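You operate a simulated robot arm through the tools that you are given. There is no shell and no other tool. Be economical: measure what you need, move in short steps, check, and stop when the job is done.

The job below is to be done with a simulated robot arm. You get a single attempt, and the scene is never put back.

TASK
Put the clamp and orange box in the toolbox and the paper roll in the cup holder.
Fine: toolbox lid shut; the blue tray stays.
Where things are to end (x, y in the base frame): black clamp within 60 mm of [730, 160]; orange box within 60 mm of [730, -60].

It is judged by the outcome, as a careful person would: the job done as asked, and still so three seconds after it is handed in. It fails if anything else is knocked over, pushed out of place, dropped, spilled or broken. Lids that push on must go on centred and level and be pressed home; caps that screw on are set level and turned clockwise until they are tight.

THE ROBOT
A 7-joint arm with a two-finger parallel gripper, fixed in place. Base frame: the origin is at the foot of the arm, x ahead of it, y to its left, z up; the work surface is at about z = 920. Readings come in mm, degrees, newtons and seconds.
With the tool pointing down near the work surface it reaches from about 460 to 920 mm from the base axis. Its first joint turns from -115.0 to 115.0 degrees. Payload 3.91 kg.
The TCP is the grasp point between the finger pads, 30 mm short of the fingertips. In the tool frame z runs along the fingers and y along their closing line. The gripper opens to 110 mm. The fingers are 20 mm wide and 10 mm thick; the gripper's body (48 by 112 mm) begins 55 mm behind the TCP.
Orientation is that of the tool frame in the base frame, as [roll, pitch, yaw] about the fixed x, y, z axes, in that order (R = Rz(yaw) Ry(pitch) Rx(roll)). With the fingers straight down and closing along the base's y, the tool's x points along the base's -x, its y along +y and its z along -z.

THE INTERFACE
- The arm moves only by the tool step_arm. Its argument "rows" is a list of rows, each a list of 7 numbers: the turn, a rotation vector about the base's x, y, z in degrees, then the shift along the base's x, y, z in mm, then the opening, from 0 (shut) to 1 (fully open). In form: [[wx, wy, wz, dx, dy, dz, gripper], ...]. A call has 1 to 10 rows; each row is the pose to reach, as a shift and turn from the pose commanded when the call began. Each row takes 0.2 s and may step no farther than 50 mm and 8.6 degrees from the row before; otherwise, or with a gripper value out of range, the whole call is refused. A pose out of reach is approached as far as the arm can. The call stops where the force on the tool passes 40 N (or 10 N more than at its start, if that is more) or the arm is blocked; 0.2 s more then pass. Each finger travels about 153 mm/s and halts on what it meets, pressing with about 32 N; the grip force reading is that of the motor and also rises with nothing between the fingers. The clock runs only during rows and for 0.2 s after the last one: add rows that repeat a pose to give the fingers time. It gives the time, the measured TCP pose, the force on the tool (base axes), the opening and the grip force at its end, in the units of the frame above (readings bear some noise), with the torque about the TCP (base axes, N m) and any sound that the robot's microphone picked up.
- Cameras (640 x 400 px; columns grow to the right, rows downward): "scene" is fixed at [209.8, 506.2, 1765.3]; the picture's right is [-0.62, -0.78, 0.00], its down [-0.55, 0.44, -0.71] and it looks along [0.56, -0.44, -0.70] (base axes); focal length 214 px, centre (320, 200). "wrist" rides on the gripper at [72, 17, -103] in the tool frame; the picture's right is [-0.23, 0.97, 0.00], its down [-0.76, -0.18, -0.62] and it looks along [-0.61, -0.14, 0.78] (tool axes); focal length 222 px, centre (320, 200). There is no depth. A picture from a camera that has moved, and an enlarged one, comes with that camera's place and axes in the base frame and with its lens. The place of the scene camera against the robot may be out by one fixed shift of up to 12 mm in any direction.
- get_image(camera): a new picture of that camera. It takes no simulated time.
- lift_body(by): slides the trunk up (or, below 0, down) by that many mm; the arm rides with it, the base frame stays. It gives what a move gives, with no picture.
- inspect(camera, box): a new picture of the part [left, top, right, bottom] of that camera's present view, enlarged. It takes no simulated time.
- finish_job(): hands the job in; it is judged then, once.

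Go step by step. Nothing tells you positions but the pictures and the camera data: compare them with the known pose of the tool, close in by small moves and look again before you grip or let go. The budget is 120 turns and 68 pictures, counting those below and the enlarged ones. Unless the task says otherwise, let go and move clear before handing in, and close with one line.

The tools are called after ">>>" by a JSON object that holds its "name" and its "arguments". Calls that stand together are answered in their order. step_arm: Moves the arm, as the interface text tells. Its arguments: {"type":"object","properties":{"rows":{"type":"array"}},"required":["rows"]} The other tools are called the same way: lift_body (by) slides the trunk up or down; get_image (camera) takes a picture; inspect (camera, box) takes an enlarged picture of a part of a camera's view; finish_job () hands the job in.

At the start:

```text
time_s: 0.0
position: [550.1, 74.8, 1612.9]
orientation: [180.0, 0.1, -180.0]
force: [-0.5, -0.4, -0.8]
wrist_torque: [-0.01, 0.0, 0.01]
opening: 110.0
gripper_force: 0.2
trunk travel left (down, up): [-875.0, 115.0]
```

scene: 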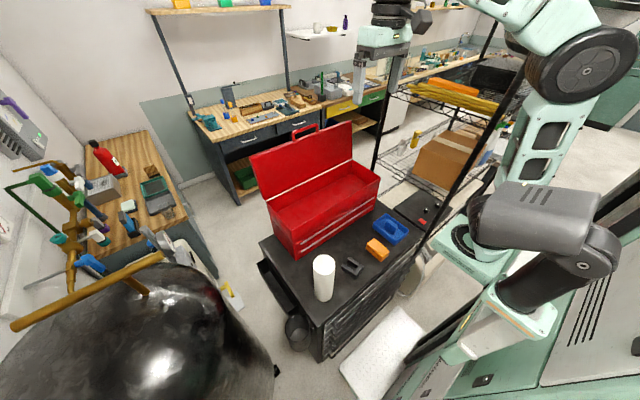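
wrist: 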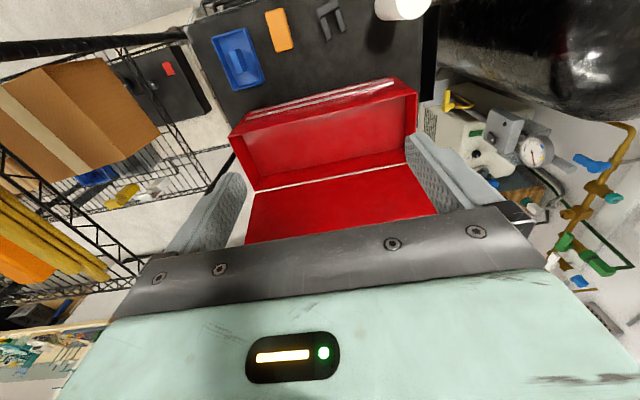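

The cart carries the open toolbox, and the blue tray, orange box, clamp and paper roll stand in front of it. A cup holder seems to hang on the cart's left side, so I'll look closer.

>>> {"name": "inspect", "arguments": {"camera": "scene", "box": [240, 200, 440, 365]}}

>>> {"name": "inspect", "arguments": {"camera": "scene", "box": [230, 110, 400, 260]}}

>>> {"name": "inspect", "arguments": {"camera": "wrist", "box": [180, 0, 460, 250]}}

```text
2.42 times, centred on (340, 282) of scene
camera zoom: at [209.8, 506.2, 1765.3], right [-0.62, -0.78, 0.0], down [-0.55, 0.44, -0.71], along [0.56, -0.44, -0.7], focal length 520 px, centre (272, 0)
```

zoom: 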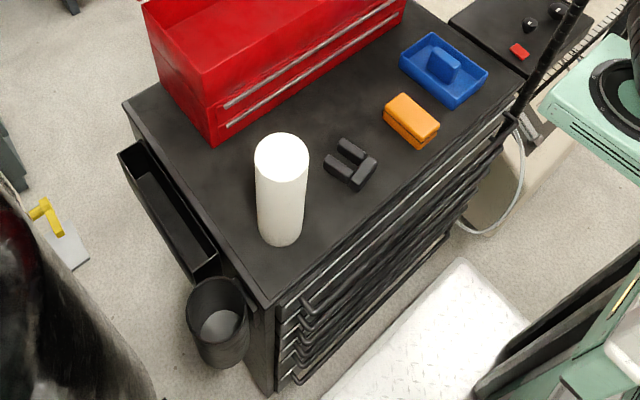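

```text
2.67 times, centred on (315, 185) of scene
camera zoom: at [209.8, 506.2, 1765.3], right [-0.62, -0.78, 0.0], down [-0.55, 0.44, -0.71], along [0.56, -0.44, -0.7], focal length 572 px, centre (333, 240)
```

zoom: 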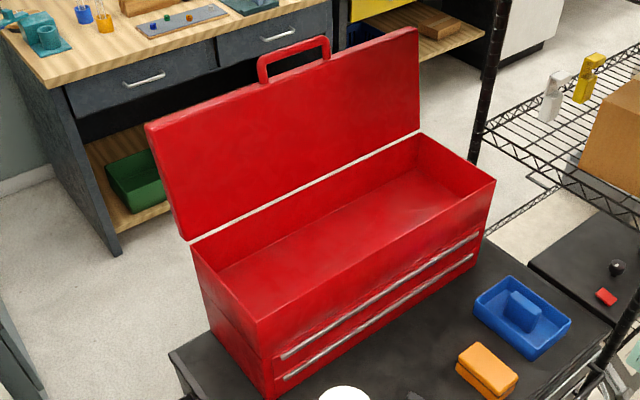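

```text
1.60 times, centred on (320, 125) of wrist
camera zoom: at [477.6, 92.2, 1715.5], right [0.23, 0.97, 0.0], down [0.76, -0.18, 0.62], along [0.61, -0.14, -0.78], focal length 355 px, centre (320, 320)
```

zoom: 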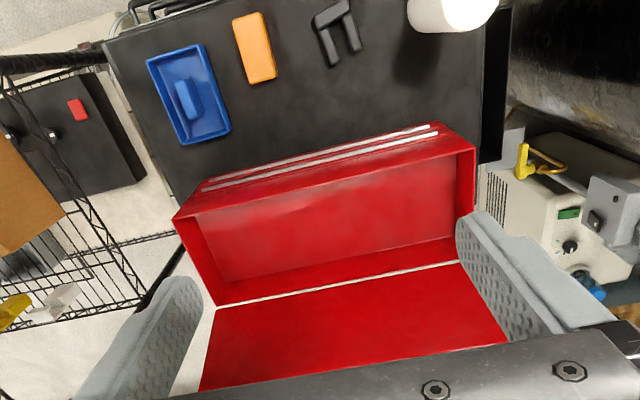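

Estimates: orange box (469, -17), clamp about (484, 125), roll (467, 290) about 230 tall, cup near (456, 424), toolbox x 655–850, y -205..285 with its rim near z 1135. I'll lower the trunk and look from closer.

>>> {"name": "lift_body", "arguments": {"by": -380}}

>>> {"name": "get_image", "arguments": {"camera": "wrist"}}

>>> {"name": "get_image", "arguments": {"camera": "scene"}}

```text
time_s: 3.7
position: [551.0, 74.0, 1232.0]
orientation: [180.0, 0.0, -180.0]
force: [0.6, -0.9, -0.3]
wrist_torque: [-0.02, 0.03, 0.02]
opening: 109.8
gripper_force: 0.0
trunk travel left (down, up): [-495.0, 495.0]
```

```text
62 pictures are left
camera wrist: at [477.5, 92.2, 1335.5], right [0.23, 0.97, 0.0], down [0.76, -0.18, 0.62], along [0.61, -0.14, -0.78], focal length 222 px, centre (320, 200)
```

wrist: 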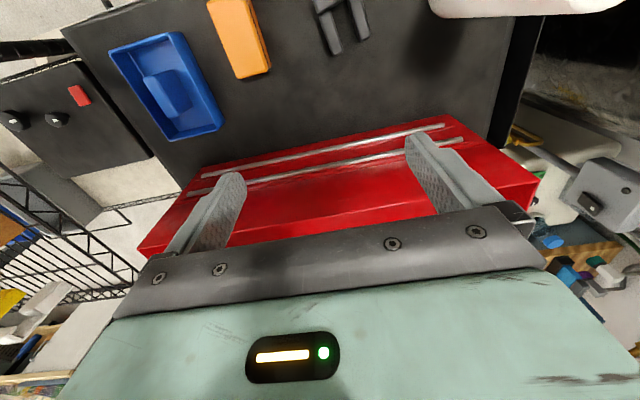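

```text
61 pictures are left
```

scene: 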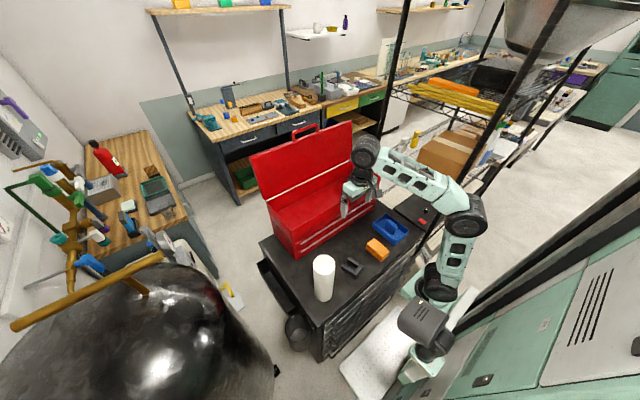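

Next I move above the orange box, keeping height, and look down at it.

>>> {"name": "step_arm", "arguments": {"rows": [[0, 0, 0, -25, -30, 0, 1], [0, 0, 0, -50, -60, -30, 1], [0, 0, 0, -82, -91, -70, 1], [0, 0, 0, -82, -91, -110, 1]]}}

>>> {"name": "get_image", "arguments": {"camera": "wrist"}}

```text
refused: row 3 steps farther than a row can; nothing moved
```

```text
60 pictures are left
camera wrist: at [477.5, 92.2, 1335.5], right [0.23, 0.97, 0.0], down [0.76, -0.18, 0.62], along [0.61, -0.14, -0.78], focal length 222 px, centre (320, 200)
```

wrist: 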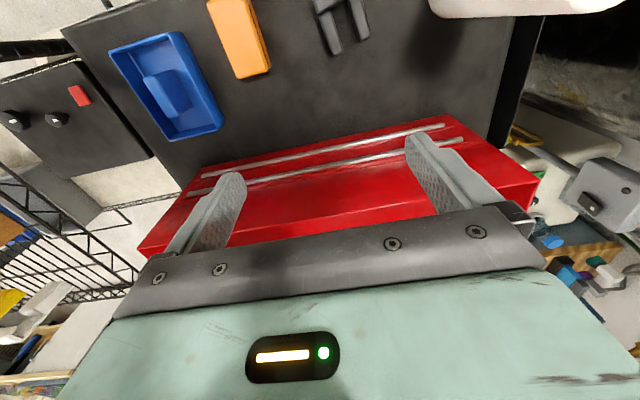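

One row was too long, so I split it.

>>> {"name": "step_arm", "arguments": {"rows": [[0, 0, 0, -20, -22, -25, 1], [0, 0, 0, -40, -45, -50, 1], [0, 0, 0, -60, -68, -80, 1], [0, 0, 0, -82, -91, -110, 1], [0, 0, 0, -82, -91, -110, 1]]}}

>>> {"name": "get_image", "arguments": {"camera": "wrist"}}

```text
time_s: 4.9
position: [465.6, -15.6, 1121.9]
orientation: [-180.0, 0.0, -180.0]
force: [0.5, 0.1, -0.1]
wrist_torque: [0.01, 0.01, -0.01]
opening: 109.9
gripper_force: 0.0
trunk travel left (down, up): [-495.0, 495.0]
```

```text
59 pictures are left
camera wrist: at [393.0, 1.6, 1225.2], right [0.23, 0.97, 0.0], down [0.76, -0.18, 0.62], along [0.61, -0.14, -0.78], focal length 222 px, centre (320, 200)
```

wrist: 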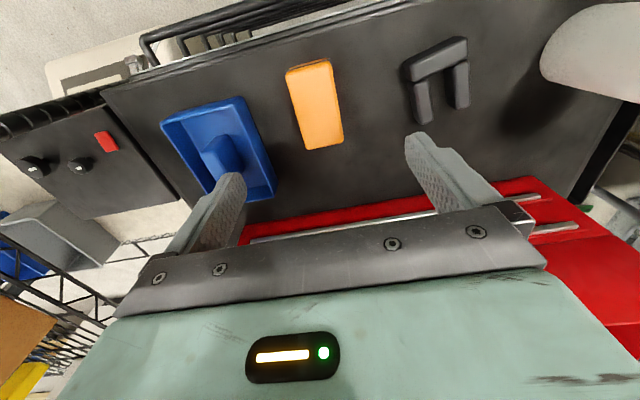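

The box is almost under the tool at about (468, -21), turned about -3°. I'll descend partly, then check.

>>> {"name": "step_arm", "arguments": {"rows": [[0, 0, -3, 3, -5, -40, 1], [0, 0, -3, 3, -5, -80, 1], [0, 0, -3, 3, -5, -120, 1], [0, 0, -3, 3, -5, -120, 1]]}}

>>> {"name": "get_image", "arguments": {"camera": "wrist"}}

```text
time_s: 5.9
position: [470.6, -19.6, 1002.5]
orientation: [180.0, 0.0, 177.0]
force: [0.5, 0.0, 0.1]
wrist_torque: [-0.01, -0.01, 0.0]
opening: 109.8
gripper_force: 0.1
trunk travel left (down, up): [-495.0, 495.0]
```

```text
58 pictures are left
camera wrist: at [398.5, 1.5, 1106.1], right [0.28, 0.96, 0.0], down [0.75, -0.22, 0.62], along [0.6, -0.17, -0.78], focal length 222 px, centre (320, 200)
```

wrist: 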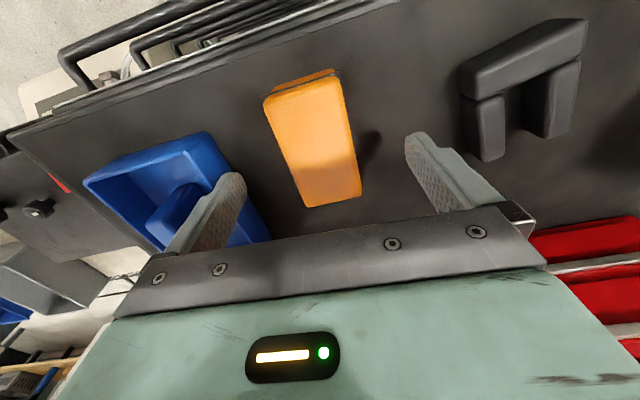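

The box lies centred between the fingers. The tray rim is close on the right, so I narrow the opening before going down and closing.

>>> {"name": "step_arm", "arguments": {"rows": [[0, 0, 0, 2, 1, 0, 0.72], [0, 0, 0, 2, 1, -25, 0.72], [0, 0, 0, 2, 1, -46, 0.72], [0, 0, 0, 2, 1, -46, 0.72], [0, 0, 0, 2, 1, -46, 0.3], [0, 0, 0, 2, 1, -46, 0.3], [0, 0, 0, 2, 1, -46, 0.3]]}}

>>> {"name": "get_image", "arguments": {"camera": "wrist"}}

```text
time_s: 7.5
position: [472.5, -19.9, 955.7]
orientation: [180.0, 0.0, 176.9]
force: [-0.2, -0.9, 0.1]
wrist_torque: [0.0, 0.0, -0.02]
opening: 50.2
gripper_force: 32.2
trunk travel left (down, up): [-495.0, 495.0]
```

```text
57 pictures are left
camera wrist: at [400.3, 1.4, 1059.4], right [0.28, 0.96, 0.0], down [0.75, -0.22, 0.62], along [0.6, -0.17, -0.78], focal length 222 px, centre (320, 200)
```

wrist: 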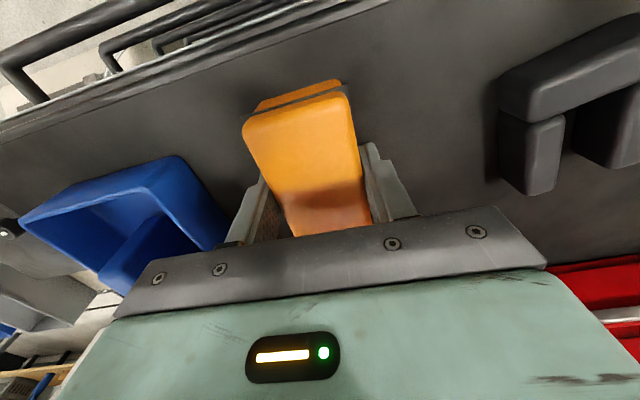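

Gripped at 50 mm. Next I lift straight up well above the toolbox rim.

>>> {"name": "step_arm", "arguments": {"rows": [[0, 0, 0, 0, 0, 20, 0.3], [0, 0, 0, 0, 0, 65, 0.3], [0, 0, 0, 0, 0, 110, 0.3], [0, 0, 0, 0, 0, 155, 0.3], [0, 0, 0, 0, 0, 200, 0.3], [0, 0, 0, 0, 0, 245, 0.3], [0, 0, 0, 0, 0, 275, 0.3]]}}

>>> {"name": "get_image", "arguments": {"camera": "scene"}}

```text
time_s: 9.1
position: [472.7, -22.7, 1229.3]
orientation: [-179.9, 0.0, 177.0]
force: [0.5, 0.4, -1.6]
wrist_torque: [0.01, 0.0, 0.02]
opening: 50.4
gripper_force: 31.9
trunk travel left (down, up): [-495.0, 495.0]
```

```text
56 pictures are left
```

scene: 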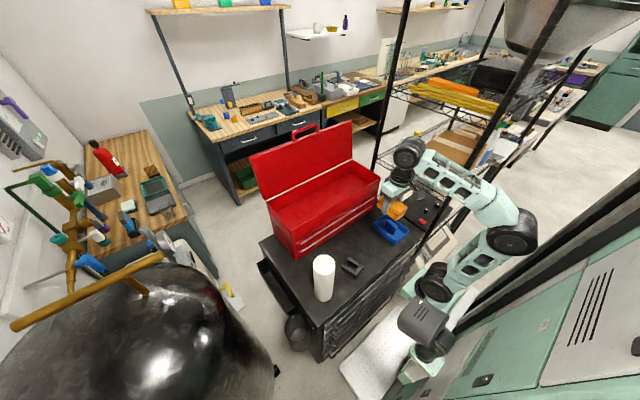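

Next I carry it over the toolbox toward (730, -60).

>>> {"name": "step_arm", "arguments": {"rows": [[0, 0, 0, 45, -7, 0, 0.3], [0, 0, 0, 90, -13, 0, 0.3], [0, 0, 0, 135, -20, 0, 0.3], [0, 0, 0, 180, -26, 0, 0.3], [0, 0, 0, 225, -32, 0, 0.3], [0, 0, 0, 260, -37, 0, 0.3], [0, 0, 0, 260, -37, 0, 0.3]]}}

>>> {"name": "get_image", "arguments": {"camera": "wrist"}}

>>> {"name": "get_image", "arguments": {"camera": "scene"}}

```text
time_s: 10.7
position: [690.2, -49.0, 1229.7]
orientation: [-180.0, 0.1, 177.1]
force: [1.0, 0.6, -1.6]
wrist_torque: [0.04, -0.04, 0.01]
opening: 49.8
gripper_force: 31.8
out of reach, approached as far as the arm can: row 5, 6, 7
trunk travel left (down, up): [-495.0, 495.0]
```

```text
55 pictures are left
camera wrist: at [616.9, -29.3, 1333.7], right [0.28, 0.96, 0.0], down [0.75, -0.22, 0.62], along [0.6, -0.17, -0.78], focal length 222 px, centre (320, 200)
```

wrist: 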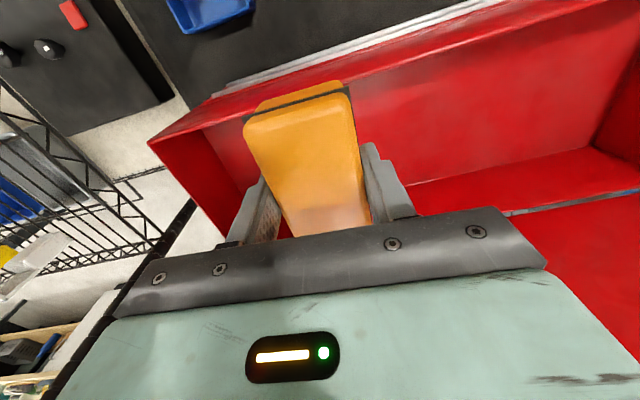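

```text
54 pictures are left
```

scene: 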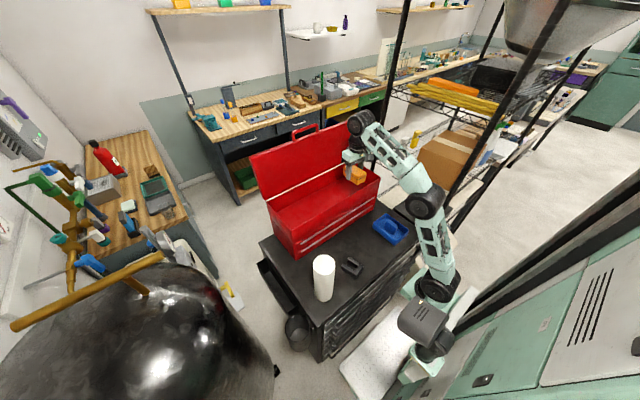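

Reach falls short because the trunk is low. I'll raise the trunk, then go forward and down relative to it.

>>> {"name": "lift_body", "arguments": {"by": 150}}

>>> {"name": "step_arm", "arguments": {"rows": [[0, 0, 0, 0, 0, -50, 0.3], [0, 0, 0, 0, 0, -90, 0.3], [0, 0, 0, 0, 0, -90, 0.3]]}}

```text
time_s: 12.4
position: [688.4, -50.5, 1380.0]
orientation: [180.0, 0.0, 177.0]
force: [-0.3, -0.4, -0.8]
wrist_torque: [0.0, 0.01, 0.02]
opening: 49.8
gripper_force: 32.1
trunk travel left (down, up): [-645.0, 345.0]
```

```text
time_s: 13.2
position: [688.0, -53.2, 1288.6]
orientation: [-179.9, 0.1, 177.1]
force: [-0.8, 0.2, -1.6]
wrist_torque: [0.05, 0.0, 0.05]
opening: 49.9
gripper_force: 31.9
trunk travel left (down, up): [-645.0, 345.0]
```

>>> {"name": "step_arm", "arguments": {"rows": [[0, 0, 0, 25, -4, -25, 0.3], [0, 0, 0, 47, -8, -60, 0.3], [0, 0, 0, 47, -8, -85, 0.3], [0, 0, 0, 47, -8, -85, 0.3]]}}

>>> {"name": "get_image", "arguments": {"camera": "wrist"}}

>>> {"name": "inspect", "arguments": {"camera": "scene", "box": [230, 110, 400, 260]}}

```text
time_s: 14.2
position: [736.0, -61.1, 1203.6]
orientation: [180.0, 0.1, 176.9]
force: [0.4, 0.2, -0.6]
wrist_torque: [0.0, 0.0, 0.01]
opening: 49.8
gripper_force: 32.2
trunk travel left (down, up): [-645.0, 345.0]
```

```text
53 pictures are left
camera wrist: at [664.8, -39.4, 1306.9], right [0.28, 0.96, 0.0], down [0.75, -0.22, 0.62], along [0.6, -0.17, -0.78], focal length 222 px, centre (320, 200)
```

wrist: 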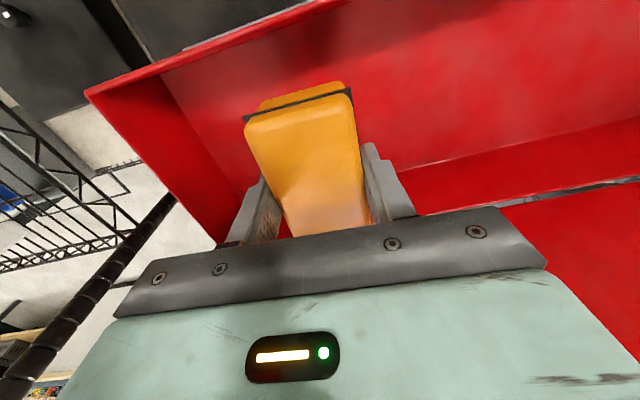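

```text
2.67 times, centred on (315, 185) of scene
camera zoom: at [209.8, 506.2, 1765.3], right [-0.62, -0.78, 0.0], down [-0.55, 0.44, -0.71], along [0.56, -0.44, -0.7], focal length 572 px, centre (333, 240)
```

zoom: 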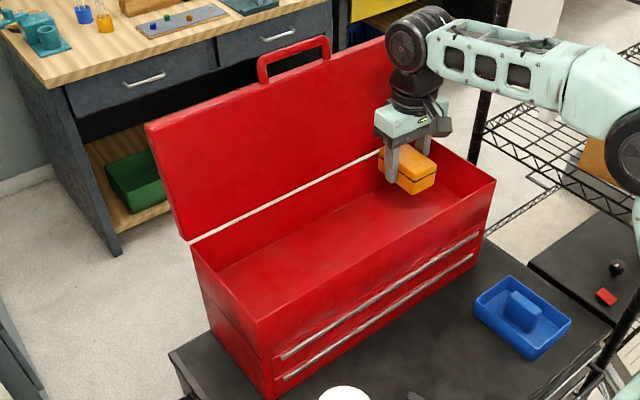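

The box hangs clear inside the toolbox outline. The floor is near z 1037, so I'll descend to just above it, then in small steps.

>>> {"name": "step_arm", "arguments": {"rows": [[0, 0, 0, 0, 0, -40, 0.3], [0, 0, 0, 0, 0, -80, 0.3], [0, 0, 0, 0, 0, -110, 0.3], [0, 0, 0, 0, 0, -118, 0.3], [0, 0, 0, 0, 0, -118, 0.3]]}}

>>> {"name": "inspect", "arguments": {"camera": "scene", "box": [310, 130, 400, 210]}}

>>> {"name": "get_image", "arguments": {"camera": "wrist"}}

```text
time_s: 15.4
position: [735.5, -60.2, 1090.5]
orientation: [-180.0, 0.5, 177.0]
force: [-1.3, -4.4, 30.3]
wrist_torque: [-0.15, 0.23, 0.39]
opening: 49.6
gripper_force: 32.1
trunk travel left (down, up): [-645.0, 345.0]
```

```text
5.00 times, centred on (355, 170) of scene
camera zoom: at [209.8, 506.2, 1765.3], right [-0.62, -0.78, 0.0], down [-0.55, 0.44, -0.71], along [0.56, -0.44, -0.7], focal length 1072 px, centre (145, 350)
```

zoom: 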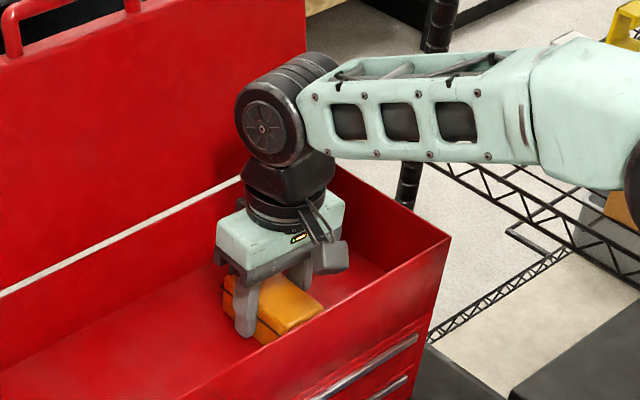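

```text
50 pictures are left
camera wrist: at [663.6, -39.4, 1192.8], right [0.28, 0.96, 0.0], down [0.75, -0.22, 0.63], along [0.61, -0.17, -0.78], focal length 222 px, centre (320, 200)
```

wrist: 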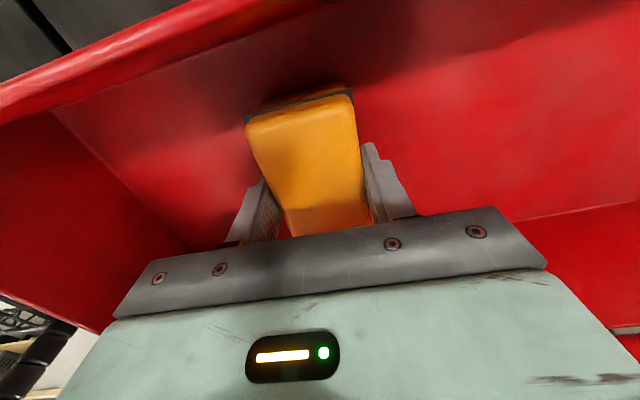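

It touches the floor at TCP z ≈ 1090. I ease off the pressure, open the fingers and rise.

>>> {"name": "step_arm", "arguments": {"rows": [[0, 0, 0, 0, 0, 4, 0.3], [0, 0, 0, 0, 0, 4, 0.7], [0, 0, 0, 0, 0, 4, 0.75], [0, 0, 0, 0, 0, 25, 0.75], [0, 0, 0, 0, 0, 70, 0.75], [0, 0, 0, 0, 0, 115, 0.75], [0, 0, 0, 0, 0, 140, 0.75]]}}

>>> {"name": "get_image", "arguments": {"camera": "wrist"}}

```text
time_s: 17.0
position: [735.7, -59.7, 1227.8]
orientation: [-180.0, 0.1, 177.0]
force: [0.7, 0.5, 0.1]
wrist_torque: [-0.02, -0.01, -0.02]
opening: 82.2
gripper_force: 0.0
trunk travel left (down, up): [-645.0, 345.0]
```

```text
49 pictures are left
camera wrist: at [663.6, -38.3, 1331.0], right [0.28, 0.96, 0.0], down [0.75, -0.22, 0.62], along [0.6, -0.17, -0.78], focal length 222 px, centre (320, 200)
```

wrist: 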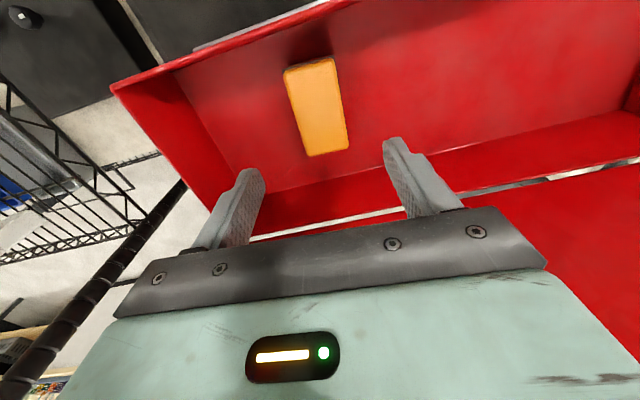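

The orange box lies at about its target. Next I retreat over the clamp, near (472, 120).

>>> {"name": "step_arm", "arguments": {"rows": [[0, 0, 0.4, -37, 25, 0, 0.9], [0, 0, 0.8, -74, 51, 0, 1], [0, 0, 1.2, -111, 77, 0, 1], [0, 0, 1.6, -148, 103, 0, 1], [0, 0, 2, -185, 129, 0, 1], [0, 0, 2.5, -222, 155, 0, 1], [0, 0, 3, -258, 180, 0, 1], [0, 0, 3, -258, 180, 0, 1]]}}

>>> {"name": "lift_body", "arguments": {"by": -150}}

>>> {"name": "get_image", "arguments": {"camera": "wrist"}}

```text
time_s: 18.8
position: [475.5, 122.3, 1225.7]
orientation: [-179.9, 0.1, -180.0]
force: [-0.4, -0.1, 0.9]
wrist_torque: [0.0, 0.04, -0.02]
opening: 110.1
gripper_force: 0.1
trunk travel left (down, up): [-645.0, 345.0]
```

```text
time_s: 20.6
position: [476.4, 119.5, 1075.2]
orientation: [180.0, 0.1, -179.9]
force: [0.3, 0.9, 0.6]
wrist_torque: [-0.02, -0.02, 0.01]
opening: 110.0
gripper_force: 0.0
trunk travel left (down, up): [-495.0, 495.0]
```

```text
48 pictures are left
camera wrist: at [403.6, 138.5, 1178.6], right [0.23, 0.97, 0.0], down [0.76, -0.18, 0.62], along [0.61, -0.14, -0.78], focal length 222 px, centre (320, 200)
```

wrist: 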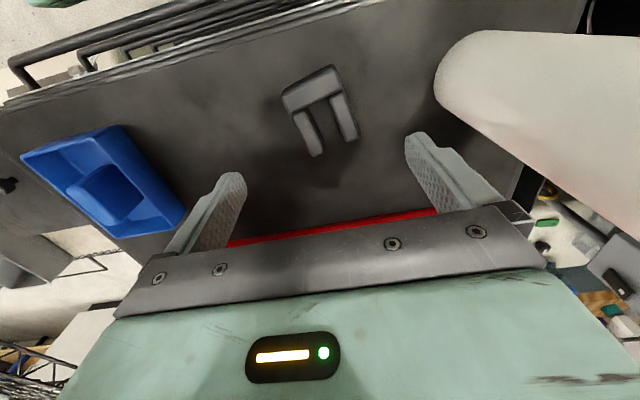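

The clamp is U-shaped with its prongs pointing +x, centred around (478, 125). I'll go down partway and check.

>>> {"name": "step_arm", "arguments": {"rows": [[0, 0, 0, 4, 4, -30, 1], [0, 0, 0, 5, 5, -60, 1], [0, 0, 0, 5, 5, -60, 1]]}}

>>> {"name": "get_image", "arguments": {"camera": "wrist"}}

```text
time_s: 21.4
position: [482.5, 123.6, 1017.2]
orientation: [-180.0, 0.1, 180.0]
force: [0.8, -0.3, -0.8]
wrist_torque: [0.02, 0.01, -0.03]
opening: 110.0
gripper_force: 0.2
trunk travel left (down, up): [-495.0, 495.0]
```

```text
47 pictures are left
camera wrist: at [408.3, 142.1, 1120.3], right [0.23, 0.97, 0.0], down [0.76, -0.18, 0.62], along [0.61, -0.14, -0.78], focal length 222 px, centre (320, 200)
```

wrist: 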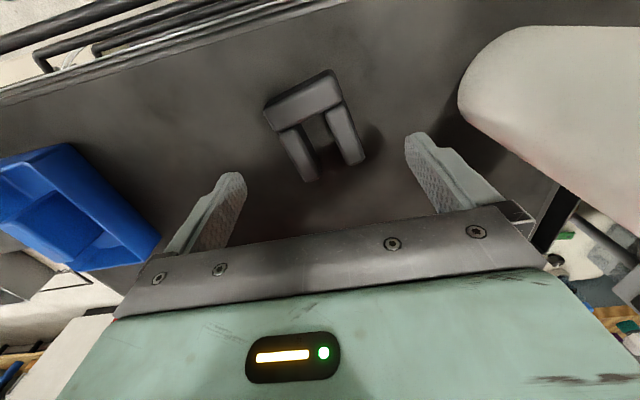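

The clamp is turned about +11°. I turn the tool to match, centre on (481, 126), descend and close.

>>> {"name": "step_arm", "arguments": {"rows": [[0, 0, 6, 0, 1, 0, 0.8], [0, 0, 11, 0, 2, -20, 0.8], [0, 0, 11, 0, 2, -50, 0.8], [0, 0, 11, 0, 2, -63, 0.8], [0, 0, 11, 0, 2, -63, 0.8]]}}

>>> {"name": "get_image", "arguments": {"camera": "wrist"}}

```text
time_s: 22.6
position: [481.2, 128.7, 951.8]
orientation: [-180.0, 0.1, -168.9]
force: [-0.2, -0.6, 1.0]
wrist_torque: [-0.02, -0.02, 0.01]
opening: 88.0
gripper_force: 0.1
trunk travel left (down, up): [-495.0, 495.0]
```

```text
46 pictures are left
camera wrist: at [405.7, 131.7, 1055.0], right [0.04, 1.0, 0.0], down [0.78, -0.03, 0.62], along [0.62, -0.02, -0.78], focal length 222 px, centre (320, 200)
```

wrist: 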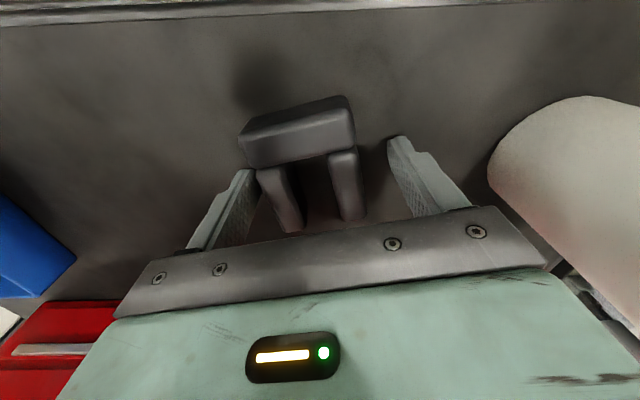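

>>> {"name": "step_arm", "arguments": {"rows": [[0, 0, 0, 0, -3, 0, 0.8], [0, 0, 0, 0, -3, 0, 0.3], [0, 0, 0, 0, -3, 0, 0.3], [0, 0, 0, 0, -3, 0, 0.3], [0, 0, 0, 0, -3, 30, 0.3], [0, 0, 0, 0, -3, 60, 0.3]]}}

>>> {"name": "get_image", "arguments": {"camera": "wrist"}}

```text
time_s: 24.0
position: [481.4, 124.7, 1013.0]
orientation: [-180.0, 0.2, -169.0]
force: [0.7, 0.3, -2.3]
wrist_torque: [0.01, 0.0, 0.01]
opening: 59.7
gripper_force: 31.6
trunk travel left (down, up): [-495.0, 495.0]
```

```text
45 pictures are left
camera wrist: at [406.7, 127.3, 1116.3], right [0.04, 1.0, 0.0], down [0.78, -0.03, 0.62], along [0.62, -0.02, -0.78], focal length 222 px, centre (320, 200)
```

wrist: 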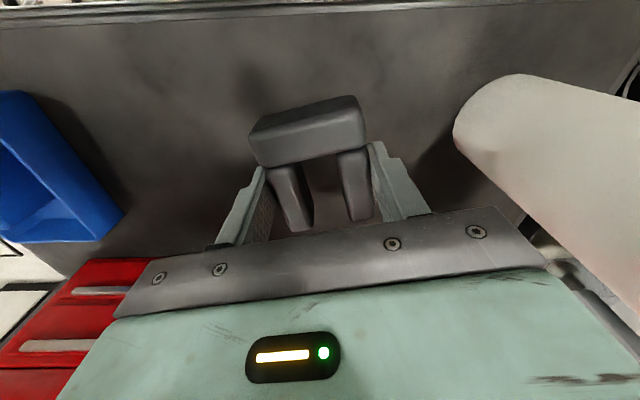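

The clamp is held at 60 mm. I'll raise the trunk, then carry it to the toolbox.

>>> {"name": "lift_body", "arguments": {"by": 225}}

>>> {"name": "step_arm", "arguments": {"rows": [[0, 0, -2, 45, 6, 0, 0.3], [0, 0, -4, 90, 12, 0, 0.3], [0, 0, -6, 135, 18, 0, 0.3], [0, 0, -8, 180, 24, 0, 0.3], [0, 0, -10, 225, 30, 0, 0.3], [0, 0, -11, 257, 35, 0, 0.3], [0, 0, -11, 257, 35, -15, 0.3], [0, 0, -11, 257, 35, -15, 0.3]]}}

>>> {"name": "get_image", "arguments": {"camera": "wrist"}}

```text
time_s: 26.3
position: [481.6, 124.5, 1237.5]
orientation: [179.9, 0.1, -169.0]
force: [-0.5, 0.2, -1.6]
wrist_torque: [0.0, -0.02, -0.01]
opening: 59.8
gripper_force: 31.7
trunk travel left (down, up): [-720.0, 270.0]
```

```text
time_s: 28.1
position: [738.9, 159.5, 1223.1]
orientation: [179.9, 0.1, -179.9]
force: [0.1, -0.6, -1.8]
wrist_torque: [-0.01, -0.01, 0.01]
opening: 59.7
gripper_force: 32.0
trunk travel left (down, up): [-720.0, 270.0]
```

```text
44 pictures are left
camera wrist: at [665.6, 176.4, 1326.5], right [0.23, 0.97, 0.0], down [0.76, -0.18, 0.62], along [0.61, -0.14, -0.78], focal length 222 px, centre (320, 200)
```

wrist: 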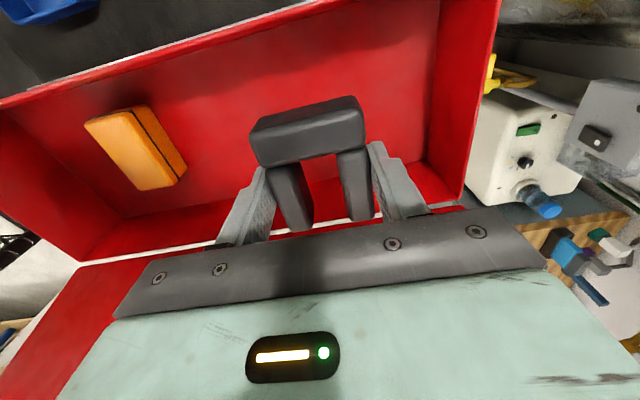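

The clamp hangs over its spot with the orange box safely to the side. I descend to the floor (about TCP 1087).

>>> {"name": "step_arm", "arguments": {"rows": [[0, 0, 0, 0, 0, -40, 0.3], [0, 0, 0, 0, 0, -80, 0.3], [0, 0, 0, 0, 0, -115, 0.3], [0, 0, 0, 0, 0, -128, 0.3], [0, 0, 0, 0, 0, -133, 0.3], [0, 0, 0, 0, 0, -135, 0.3]]}}

```text
time_s: 29.5
position: [737.2, 158.9, 1087.8]
orientation: [-179.9, 0.0, 179.8]
force: [0.1, -0.4, -1.9]
wrist_torque: [-0.01, -0.04, 0.01]
opening: 59.7
gripper_force: 31.3
trunk travel left (down, up): [-720.0, 270.0]
```

>>> {"name": "step_arm", "arguments": {"rows": [[0, 0, 0, 0, 0, -2, 0.3], [0, 0, 0, 0, 0, -4, 0.3], [0, 0, 0, 0, 0, -4, 0.3]]}}

```text
time_s: 30.3
position: [738.6, 159.8, 1085.3]
orientation: [180.0, 0.2, -180.0]
force: [1.2, 0.8, 19.6]
wrist_torque: [-0.39, 0.64, 0.08]
opening: 59.8
gripper_force: 31.4
trunk travel left (down, up): [-720.0, 270.0]
```

Contact reads about 20 N, so the clamp is on the floor. I let go and rise.

>>> {"name": "step_arm", "arguments": {"rows": [[0, 0, 0, 0, 0, 2, 0.3], [0, 0, 0, 0, 0, 2, 0.75], [0, 0, 0, 0, 0, 2, 0.8], [0, 0, 0, 0, 0, 25, 0.8], [0, 0, 0, 0, 0, 70, 0.8], [0, 0, 0, 0, 0, 115, 0.8], [0, 0, 0, 0, 0, 160, 0.8]]}}

>>> {"name": "get_image", "arguments": {"camera": "wrist"}}

```text
time_s: 31.9
position: [737.0, 155.7, 1244.5]
orientation: [-179.9, -0.1, 179.9]
force: [-0.1, 0.5, -0.5]
wrist_torque: [0.0, 0.02, 0.0]
opening: 87.9
gripper_force: 0.0
trunk travel left (down, up): [-720.0, 270.0]
```

```text
43 pictures are left
camera wrist: at [664.5, 174.7, 1347.5], right [0.23, 0.97, 0.0], down [0.76, -0.18, 0.62], along [0.61, -0.14, -0.78], focal length 222 px, centre (320, 200)
```

wrist: 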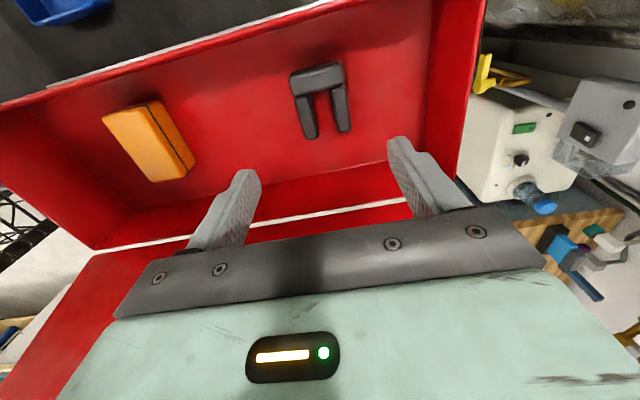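

Both parts lie in the toolbox. To close the lid I'll raise the trunk, turn the tool 90° and straddle the lid's upper edge left of the handle; first a look from higher up.

>>> {"name": "lift_body", "arguments": {"by": 265}}

>>> {"name": "step_arm", "arguments": {"rows": [[0, 0, -8, 0, 0, 0, 1], [0, 0, -16, 0, 0, 0, 1], [0, 0, -24, 0, 0, 0, 1], [0, 0, -32, 0, 0, 0, 1], [0, 0, -40, 0, 0, 0, 1], [0, 0, -48, 0, 0, 0, 1], [0, 0, -56, 0, 0, 0, 1], [0, 0, -64, 0, 0, 0, 1], [0, 0, -72, 0, 0, 0, 1], [0, 0, -80, 0, 0, 0, 1]]}}

>>> {"name": "get_image", "arguments": {"camera": "wrist"}}

>>> {"name": "get_image", "arguments": {"camera": "scene"}}

```text
time_s: 34.6
position: [738.6, 157.7, 1509.4]
orientation: [-180.0, 0.1, 179.9]
force: [-0.6, -0.4, -0.1]
wrist_torque: [0.01, -0.01, -0.01]
opening: 87.8
gripper_force: 0.1
trunk travel left (down, up): [-985.0, 5.0]
```

```text
time_s: 36.9
position: [737.9, 157.6, 1507.8]
orientation: [-180.0, 0.1, 100.0]
force: [0.4, -0.6, 0.3]
wrist_torque: [0.01, -0.01, -0.05]
opening: 110.1
gripper_force: 0.0
trunk travel left (down, up): [-985.0, 5.0]
```

```text
42 pictures are left
camera wrist: at [741.1, 232.2, 1612.1], right [1.0, -0.06, 0.0], down [-0.04, -0.78, 0.62], along [-0.04, -0.62, -0.78], focal length 222 px, centre (320, 200)
```

wrist: 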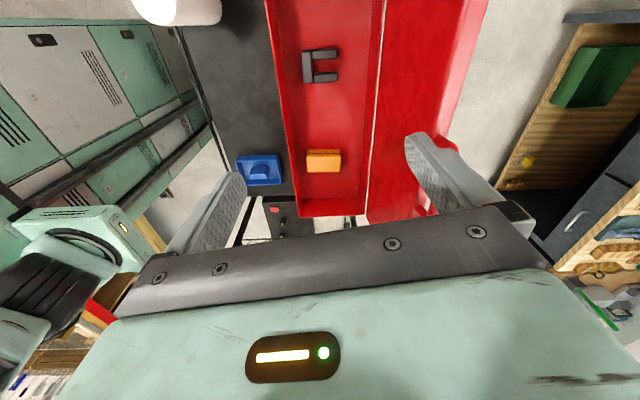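

```text
41 pictures are left
```

scene: 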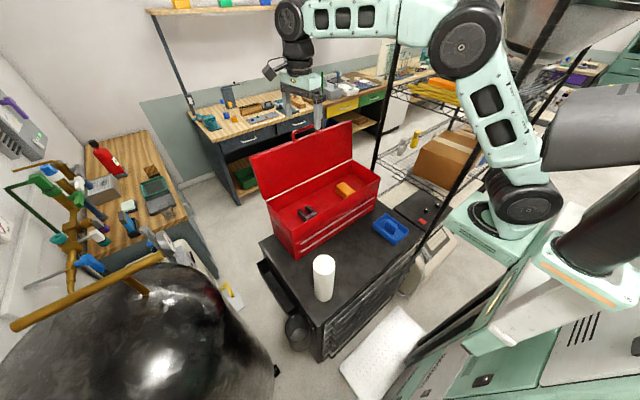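

Clear view. I finish the turn and move above the lid's upper edge.

>>> {"name": "step_arm", "arguments": {"rows": [[0, 0, -5, 20, 0, -30, 1], [0, 0, -10, 50, -2, -60, 1], [0, 0, -10, 90, -5, -80, 1], [0, 0, -10, 125, -8, -90, 1], [0, 0, -10, 150, -8, -90, 1], [0, 0, -10, 150, -8, -90, 1]]}}

>>> {"name": "get_image", "arguments": {"camera": "wrist"}}

>>> {"name": "inspect", "arguments": {"camera": "scene", "box": [220, 50, 400, 220]}}

```text
time_s: 38.2
position: [861.3, 144.0, 1411.0]
orientation: [-180.0, 0.1, 90.1]
force: [0.0, -0.6, -1.4]
wrist_torque: [0.02, 0.03, 0.01]
opening: 110.1
gripper_force: 0.2
out of reach, approached as far as the arm can: row 4, 5, 6
trunk travel left (down, up): [-985.0, 5.0]
```

```text
40 pictures are left
camera wrist: at [878.2, 216.8, 1515.3], right [0.97, -0.23, 0.0], down [-0.18, -0.76, 0.62], along [-0.14, -0.61, -0.78], focal length 222 px, centre (320, 200)
```

wrist: 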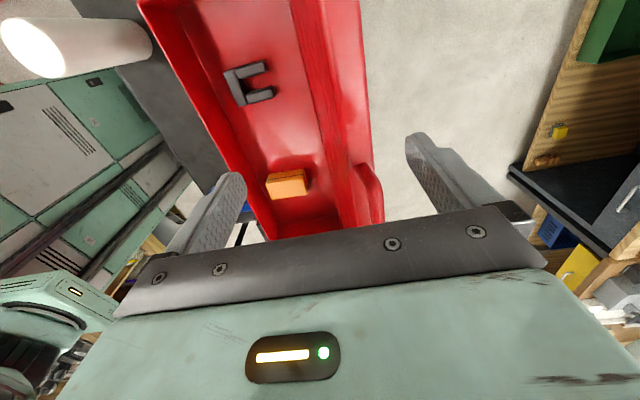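

```text
2.35 times, centred on (310, 135) of scene
camera zoom: at [209.8, 506.2, 1765.3], right [-0.62, -0.78, 0.0], down [-0.55, 0.44, -0.71], along [0.56, -0.44, -0.7], focal length 505 px, centre (344, 353)
```

zoom: 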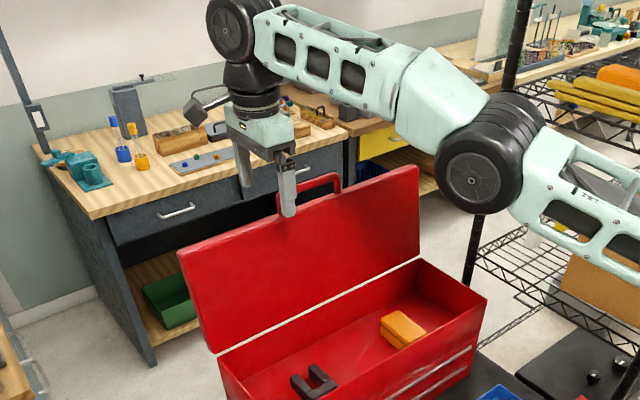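

The lid edge triangulates to x ≈ 907, z ≈ 1318, with the handle beginning near y 80. With the tool centred at x ≈ 880 the open fingers will straddle it, so I descend.

>>> {"name": "step_arm", "arguments": {"rows": [[0, 0, 0, 5, 0, -25, 1], [0, 0, 0, 12, 0, -50, 1], [0, 0, 0, 19, 0, -70, 1], [0, 0, 0, 19, 0, -70, 1]]}}

>>> {"name": "get_image", "arguments": {"camera": "wrist"}}

>>> {"name": "inspect", "arguments": {"camera": "scene", "box": [220, 50, 400, 220]}}

```text
time_s: 39.2
position: [880.1, 142.2, 1342.8]
orientation: [-179.9, 0.0, 90.0]
force: [0.2, 0.8, -0.6]
wrist_torque: [0.0, 0.04, -0.02]
opening: 110.0
gripper_force: 0.0
trunk travel left (down, up): [-985.0, 5.0]
```

```text
38 pictures are left
camera wrist: at [897.2, 216.4, 1444.7], right [0.97, -0.23, 0.0], down [-0.18, -0.76, 0.62], along [-0.14, -0.61, -0.78], focal length 222 px, centre (320, 200)
```

wrist: 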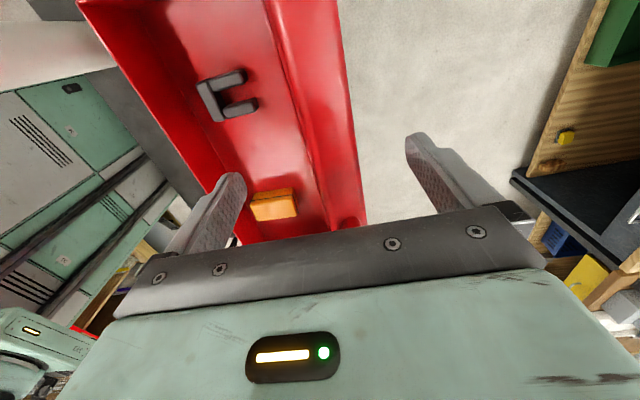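

```text
2.35 times, centred on (310, 135) of scene
camera zoom: at [209.8, 506.2, 1765.3], right [-0.62, -0.78, 0.0], down [-0.55, 0.44, -0.71], along [0.56, -0.44, -0.7], focal length 505 px, centre (344, 353)
```

zoom: 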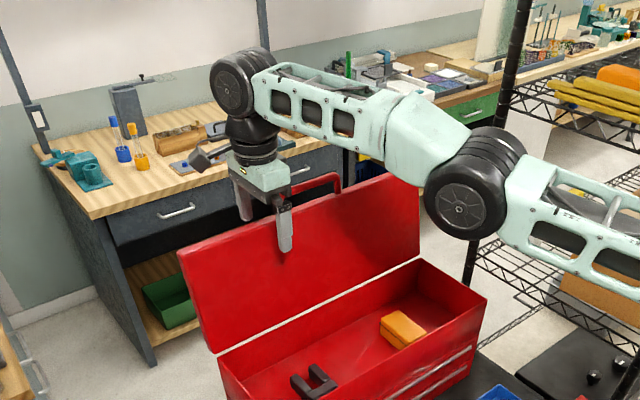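

The fingers are placed on either side of the lid edge. I lower another 28 mm, narrow the opening a bit and start pulling toward the robot.

>>> {"name": "step_arm", "arguments": {"rows": [[0, 0, 0, 2, 0, -15, 1], [0, 0, 0, 2, 0, -28, 1], [0, 0, 0, 2, 0, -28, 0.8], [0, 0, 0, -8, 0, -28, 0.75], [0, 0, 0, -18, 0, -28, 0.75]]}}

>>> {"name": "inspect", "arguments": {"camera": "scene", "box": [220, 50, 400, 220]}}

```text
time_s: 40.5
position: [862.5, 143.0, 1313.6]
orientation: [179.9, 0.1, 90.0]
force: [1.9, -0.4, 1.0]
wrist_torque: [0.0, 0.01, -0.04]
opening: 83.3
gripper_force: 0.5
trunk travel left (down, up): [-985.0, 5.0]
```

```text
2.35 times, centred on (310, 135) of scene
camera zoom: at [209.8, 506.2, 1765.3], right [-0.62, -0.78, 0.0], down [-0.55, 0.44, -0.71], along [0.56, -0.44, -0.7], focal length 505 px, centre (344, 353)
```

zoom: 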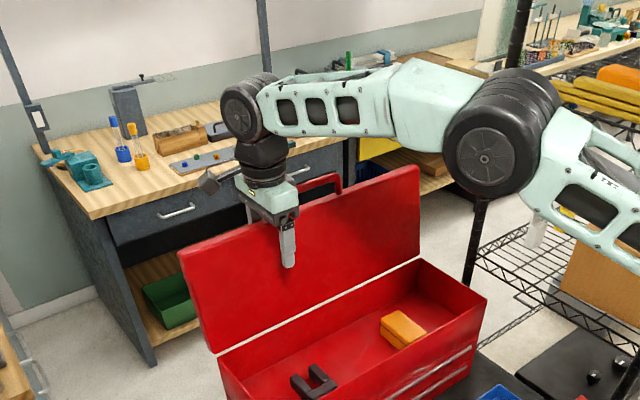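

>>> {"name": "step_arm", "arguments": {"rows": [[0, 0, 0, -12, 0, 2, 0.75], [0, 0, 0, -24, 0, 4, 0.75], [0, 0, 0, -36, 0, 6, 0.75], [0, 0, 0, -48, 0, 7, 0.75]]}}

>>> {"name": "inspect", "arguments": {"camera": "scene", "box": [220, 50, 400, 220]}}

```text
time_s: 41.5
position: [815.9, 143.4, 1322.1]
orientation: [-180.0, 0.1, 90.0]
force: [-0.1, -0.3, -1.1]
wrist_torque: [0.0, -0.01, 0.03]
opening: 82.9
gripper_force: 0.1
trunk travel left (down, up): [-985.0, 5.0]
```

```text
2.35 times, centred on (310, 135) of scene
camera zoom: at [209.8, 506.2, 1765.3], right [-0.62, -0.78, 0.0], down [-0.55, 0.44, -0.71], along [0.56, -0.44, -0.7], focal length 505 px, centre (344, 353)
```

zoom: 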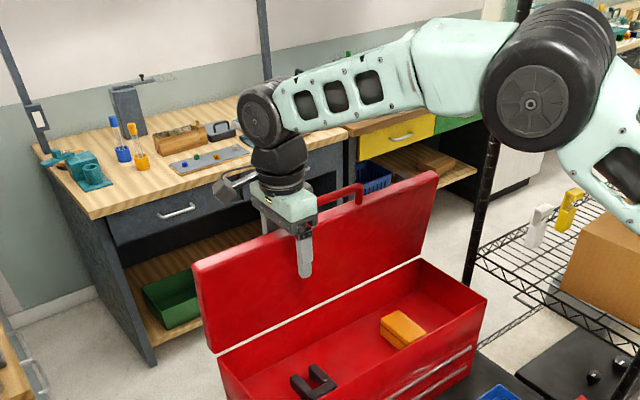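

The lid follows easily and is about upright now. I continue along the hinge arc, tilting the tool with the lid so it's held between the fingers.

>>> {"name": "step_arm", "arguments": {"rows": [[0, -7.5, 0, -24, 0, -6, 0.75], [0, -15, 0, -47, 0, -15, 0.75], [0, -22.5, 0, -69, 0, -27, 0.75], [0, -30, 0, -89, 0, -42, 0.75], [0, -30, 0, -89, 0, -42, 0.75]]}}

>>> {"name": "inspect", "arguments": {"camera": "scene", "box": [220, 50, 400, 220]}}

>>> {"name": "get_image", "arguments": {"camera": "wrist"}}

```text
time_s: 42.6
position: [725.0, 144.0, 1277.6]
orientation: [149.9, 0.0, 90.0]
force: [-5.4, 0.1, -0.9]
wrist_torque: [0.04, 0.12, -0.08]
opening: 85.1
gripper_force: 2.1
trunk travel left (down, up): [-985.0, 5.0]
```

```text
2.35 times, centred on (310, 135) of scene
camera zoom: at [209.8, 506.2, 1765.3], right [-0.62, -0.78, 0.0], down [-0.55, 0.44, -0.71], along [0.56, -0.44, -0.7], focal length 505 px, centre (344, 353)
```

zoom: 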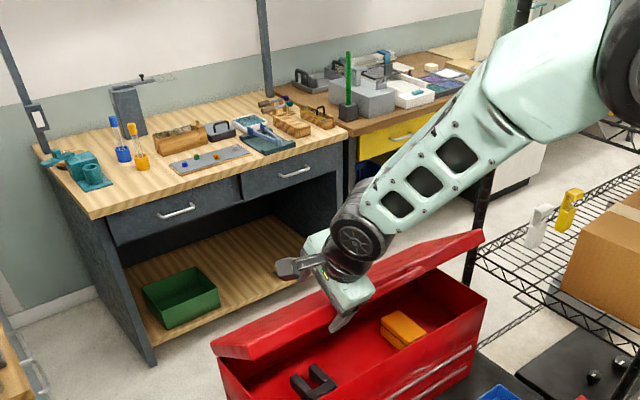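

```text
33 pictures are left
camera wrist: at [687.2, 216.4, 1376.5], right [0.84, -0.23, 0.49], down [-0.47, -0.76, 0.45], along [0.27, -0.61, -0.75], focal length 222 px, centre (320, 200)
```

wrist: 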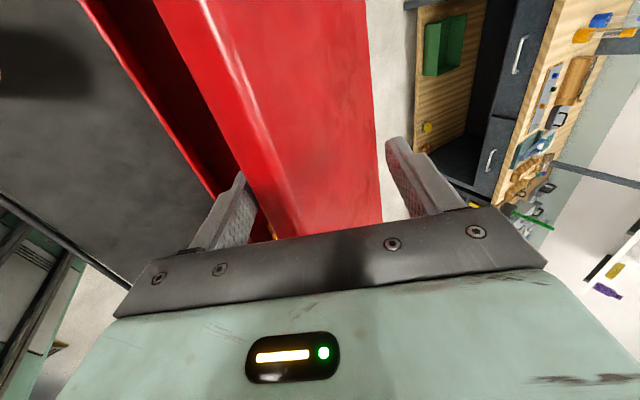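

The lid now rests on the lower finger, so I keep lowering it gently.

>>> {"name": "step_arm", "arguments": {"rows": [[0, -5, 0, -11, 0, -12, 0.75], [0, -10, 0, -22, 0, -25, 0.75], [0, -15, 0, -33, 0, -37, 0.75], [0, -20, 0, -41, 0, -51, 0.75], [0, -22, 0, -45, 0, -59, 0.75], [0, -22, 0, -45, 0, -59, 0.75]]}}

>>> {"name": "inspect", "arguments": {"camera": "scene", "box": [240, 110, 400, 260]}}

```text
time_s: 44.0
position: [682.7, 142.4, 1218.7]
orientation: [128.0, 0.2, 89.8]
force: [-1.3, 1.7, -3.8]
wrist_torque: [0.07, -0.04, -0.08]
opening: 84.6
gripper_force: 1.9
trunk travel left (down, up): [-985.0, 5.0]
```

```text
2.67 times, centred on (320, 185) of scene
camera zoom: at [209.8, 506.2, 1765.3], right [-0.62, -0.78, 0.0], down [-0.55, 0.44, -0.71], along [0.56, -0.44, -0.7], focal length 572 px, centre (320, 240)
```

zoom: 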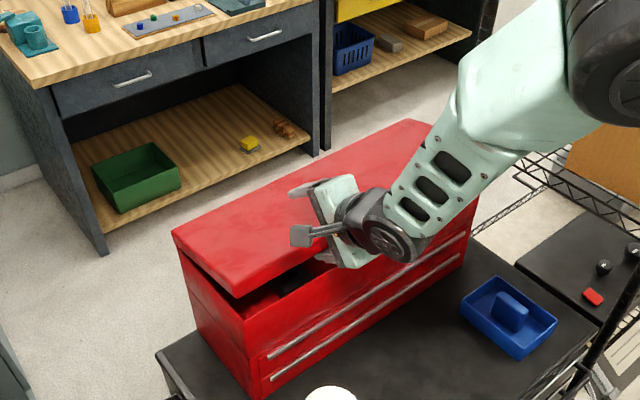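

The lid is open only a crack, resting on the lower finger. I lower a little more and slide the finger straight out toward the robot so the edge settles gently.

>>> {"name": "step_arm", "arguments": {"rows": [[0, 0, 0, 0, 0, -6, 0.75], [0, 0, 0, 0, 0, -12, 0.75], [0, 0, 0, -10, 0, -13, 0.75], [0, 0, 0, -20, 0, -13, 0.75], [0, 0, 0, -30, 0, -13, 0.75], [0, 0, 0, -40, 0, -13, 0.75], [0, 0, 0, -60, 0, -10, 0.75], [0, 0, 0, -90, 0, 0, 0.75]]}}

>>> {"name": "inspect", "arguments": {"camera": "scene", "box": [240, 110, 400, 260]}}

```text
time_s: 45.9
position: [591.1, 143.6, 1220.1]
orientation: [128.1, 0.0, 90.0]
force: [-0.4, -1.1, -0.9]
wrist_torque: [-0.01, 0.0, 0.04]
opening: 82.7
gripper_force: 0.1
trunk travel left (down, up): [-985.0, 5.0]
```

```text
2.67 times, centred on (320, 185) of scene
camera zoom: at [209.8, 506.2, 1765.3], right [-0.62, -0.78, 0.0], down [-0.55, 0.44, -0.71], along [0.56, -0.44, -0.7], focal length 572 px, centre (320, 240)
```

zoom: 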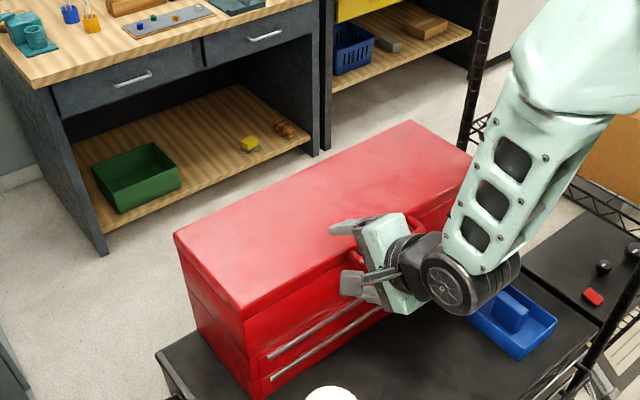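

The lid is shut. I turn the tool upright while backing off and up, toward the paper roll side.

>>> {"name": "step_arm", "arguments": {"rows": [[0, 8, 0, -10, 0, 15, 1], [0, 16, 0, -20, 0, 30, 1], [0, 24, 0, -30, 0, 45, 1], [0, 32, 0, -40, 0, 60, 1], [0, 40, 0, -50, 20, 80, 1], [0, 48, 0, -60, 45, 100, 1], [0, 52, 0, -75, 80, 120, 1], [0, 52, 0, -100, 115, 130, 1], [0, 52, 0, -124, 147, 130, 1], [0, 52, 0, -124, 147, 130, 1]]}}

>>> {"name": "get_image", "arguments": {"camera": "wrist"}}

>>> {"name": "get_image", "arguments": {"camera": "scene"}}

```text
time_s: 48.0
position: [466.1, 292.0, 1350.4]
orientation: [180.0, 0.1, 89.9]
force: [0.3, 0.3, -0.1]
wrist_torque: [-0.02, 0.03, -0.01]
opening: 109.8
gripper_force: 0.0
trunk travel left (down, up): [-985.0, 5.0]
```

```text
30 pictures are left
camera wrist: at [482.7, 364.3, 1455.3], right [0.97, -0.23, 0.0], down [-0.18, -0.76, 0.62], along [-0.14, -0.61, -0.78], focal length 222 px, centre (320, 200)
```

wrist: 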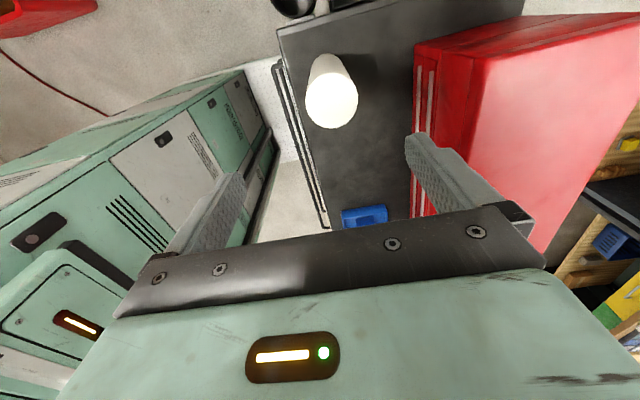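

```text
29 pictures are left
```

scene: 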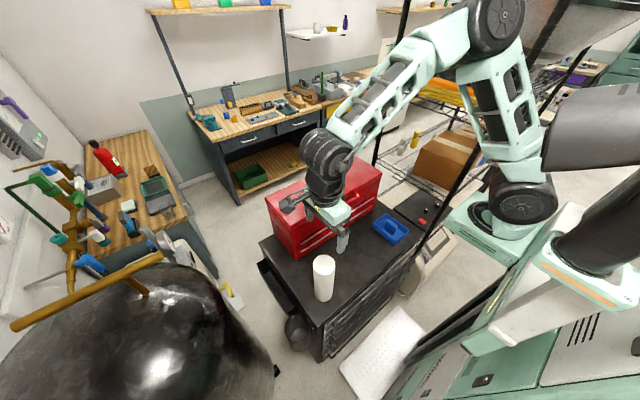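

The roll stands near (476, 288). Before gripping it I look at the cup holder, turning the tool back and moving over it.

>>> {"name": "step_arm", "arguments": {"rows": [[0, 0, 8.5, -5, 14, 0, 1], [0, 0, 17, -10, 28, 0, 1], [0, 0, 25.5, -15, 42, 0, 1], [0, 0, 34, -20, 56, 0, 1], [0, 0, 42.5, -25, 70, 0, 1], [0, 0, 51, -25, 84, 0, 1], [0, 0, 59.5, -25, 98, 0, 1], [0, 0, 68, -25, 112, 0, 1], [0, 0, 76.5, -25, 126, 0, 1], [0, 0, 85, -25, 133, 0, 1]]}}

>>> {"name": "lift_body", "arguments": {"by": -240}}

>>> {"name": "get_image", "arguments": {"camera": "wrist"}}

```text
time_s: 50.2
position: [443.0, 423.3, 1349.9]
orientation: [-179.9, 0.1, 175.2]
force: [0.3, -0.5, 0.2]
wrist_torque: [-0.02, -0.01, 0.0]
opening: 110.1
gripper_force: 0.0
trunk travel left (down, up): [-985.0, 5.0]
```

```text
time_s: 52.8
position: [443.0, 423.4, 1109.2]
orientation: [180.0, 0.2, 175.0]
force: [0.0, -0.8, 0.5]
wrist_torque: [0.01, -0.01, 0.02]
opening: 109.6
gripper_force: 0.1
trunk travel left (down, up): [-745.0, 245.0]
```

```text
28 pictures are left
camera wrist: at [371.6, 446.9, 1213.2], right [0.31, 0.95, 0.0], down [0.74, -0.24, 0.62], along [0.59, -0.19, -0.78], focal length 222 px, centre (320, 200)
```

wrist: 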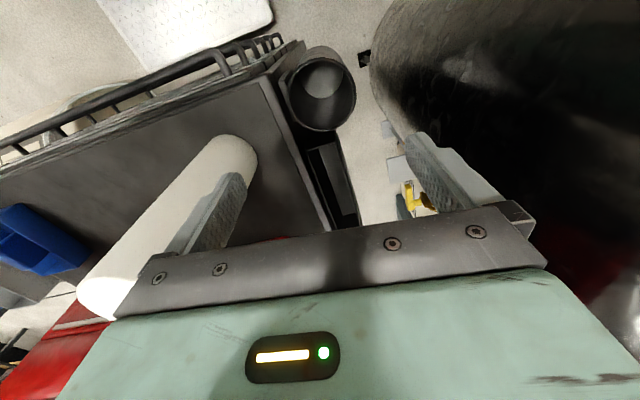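

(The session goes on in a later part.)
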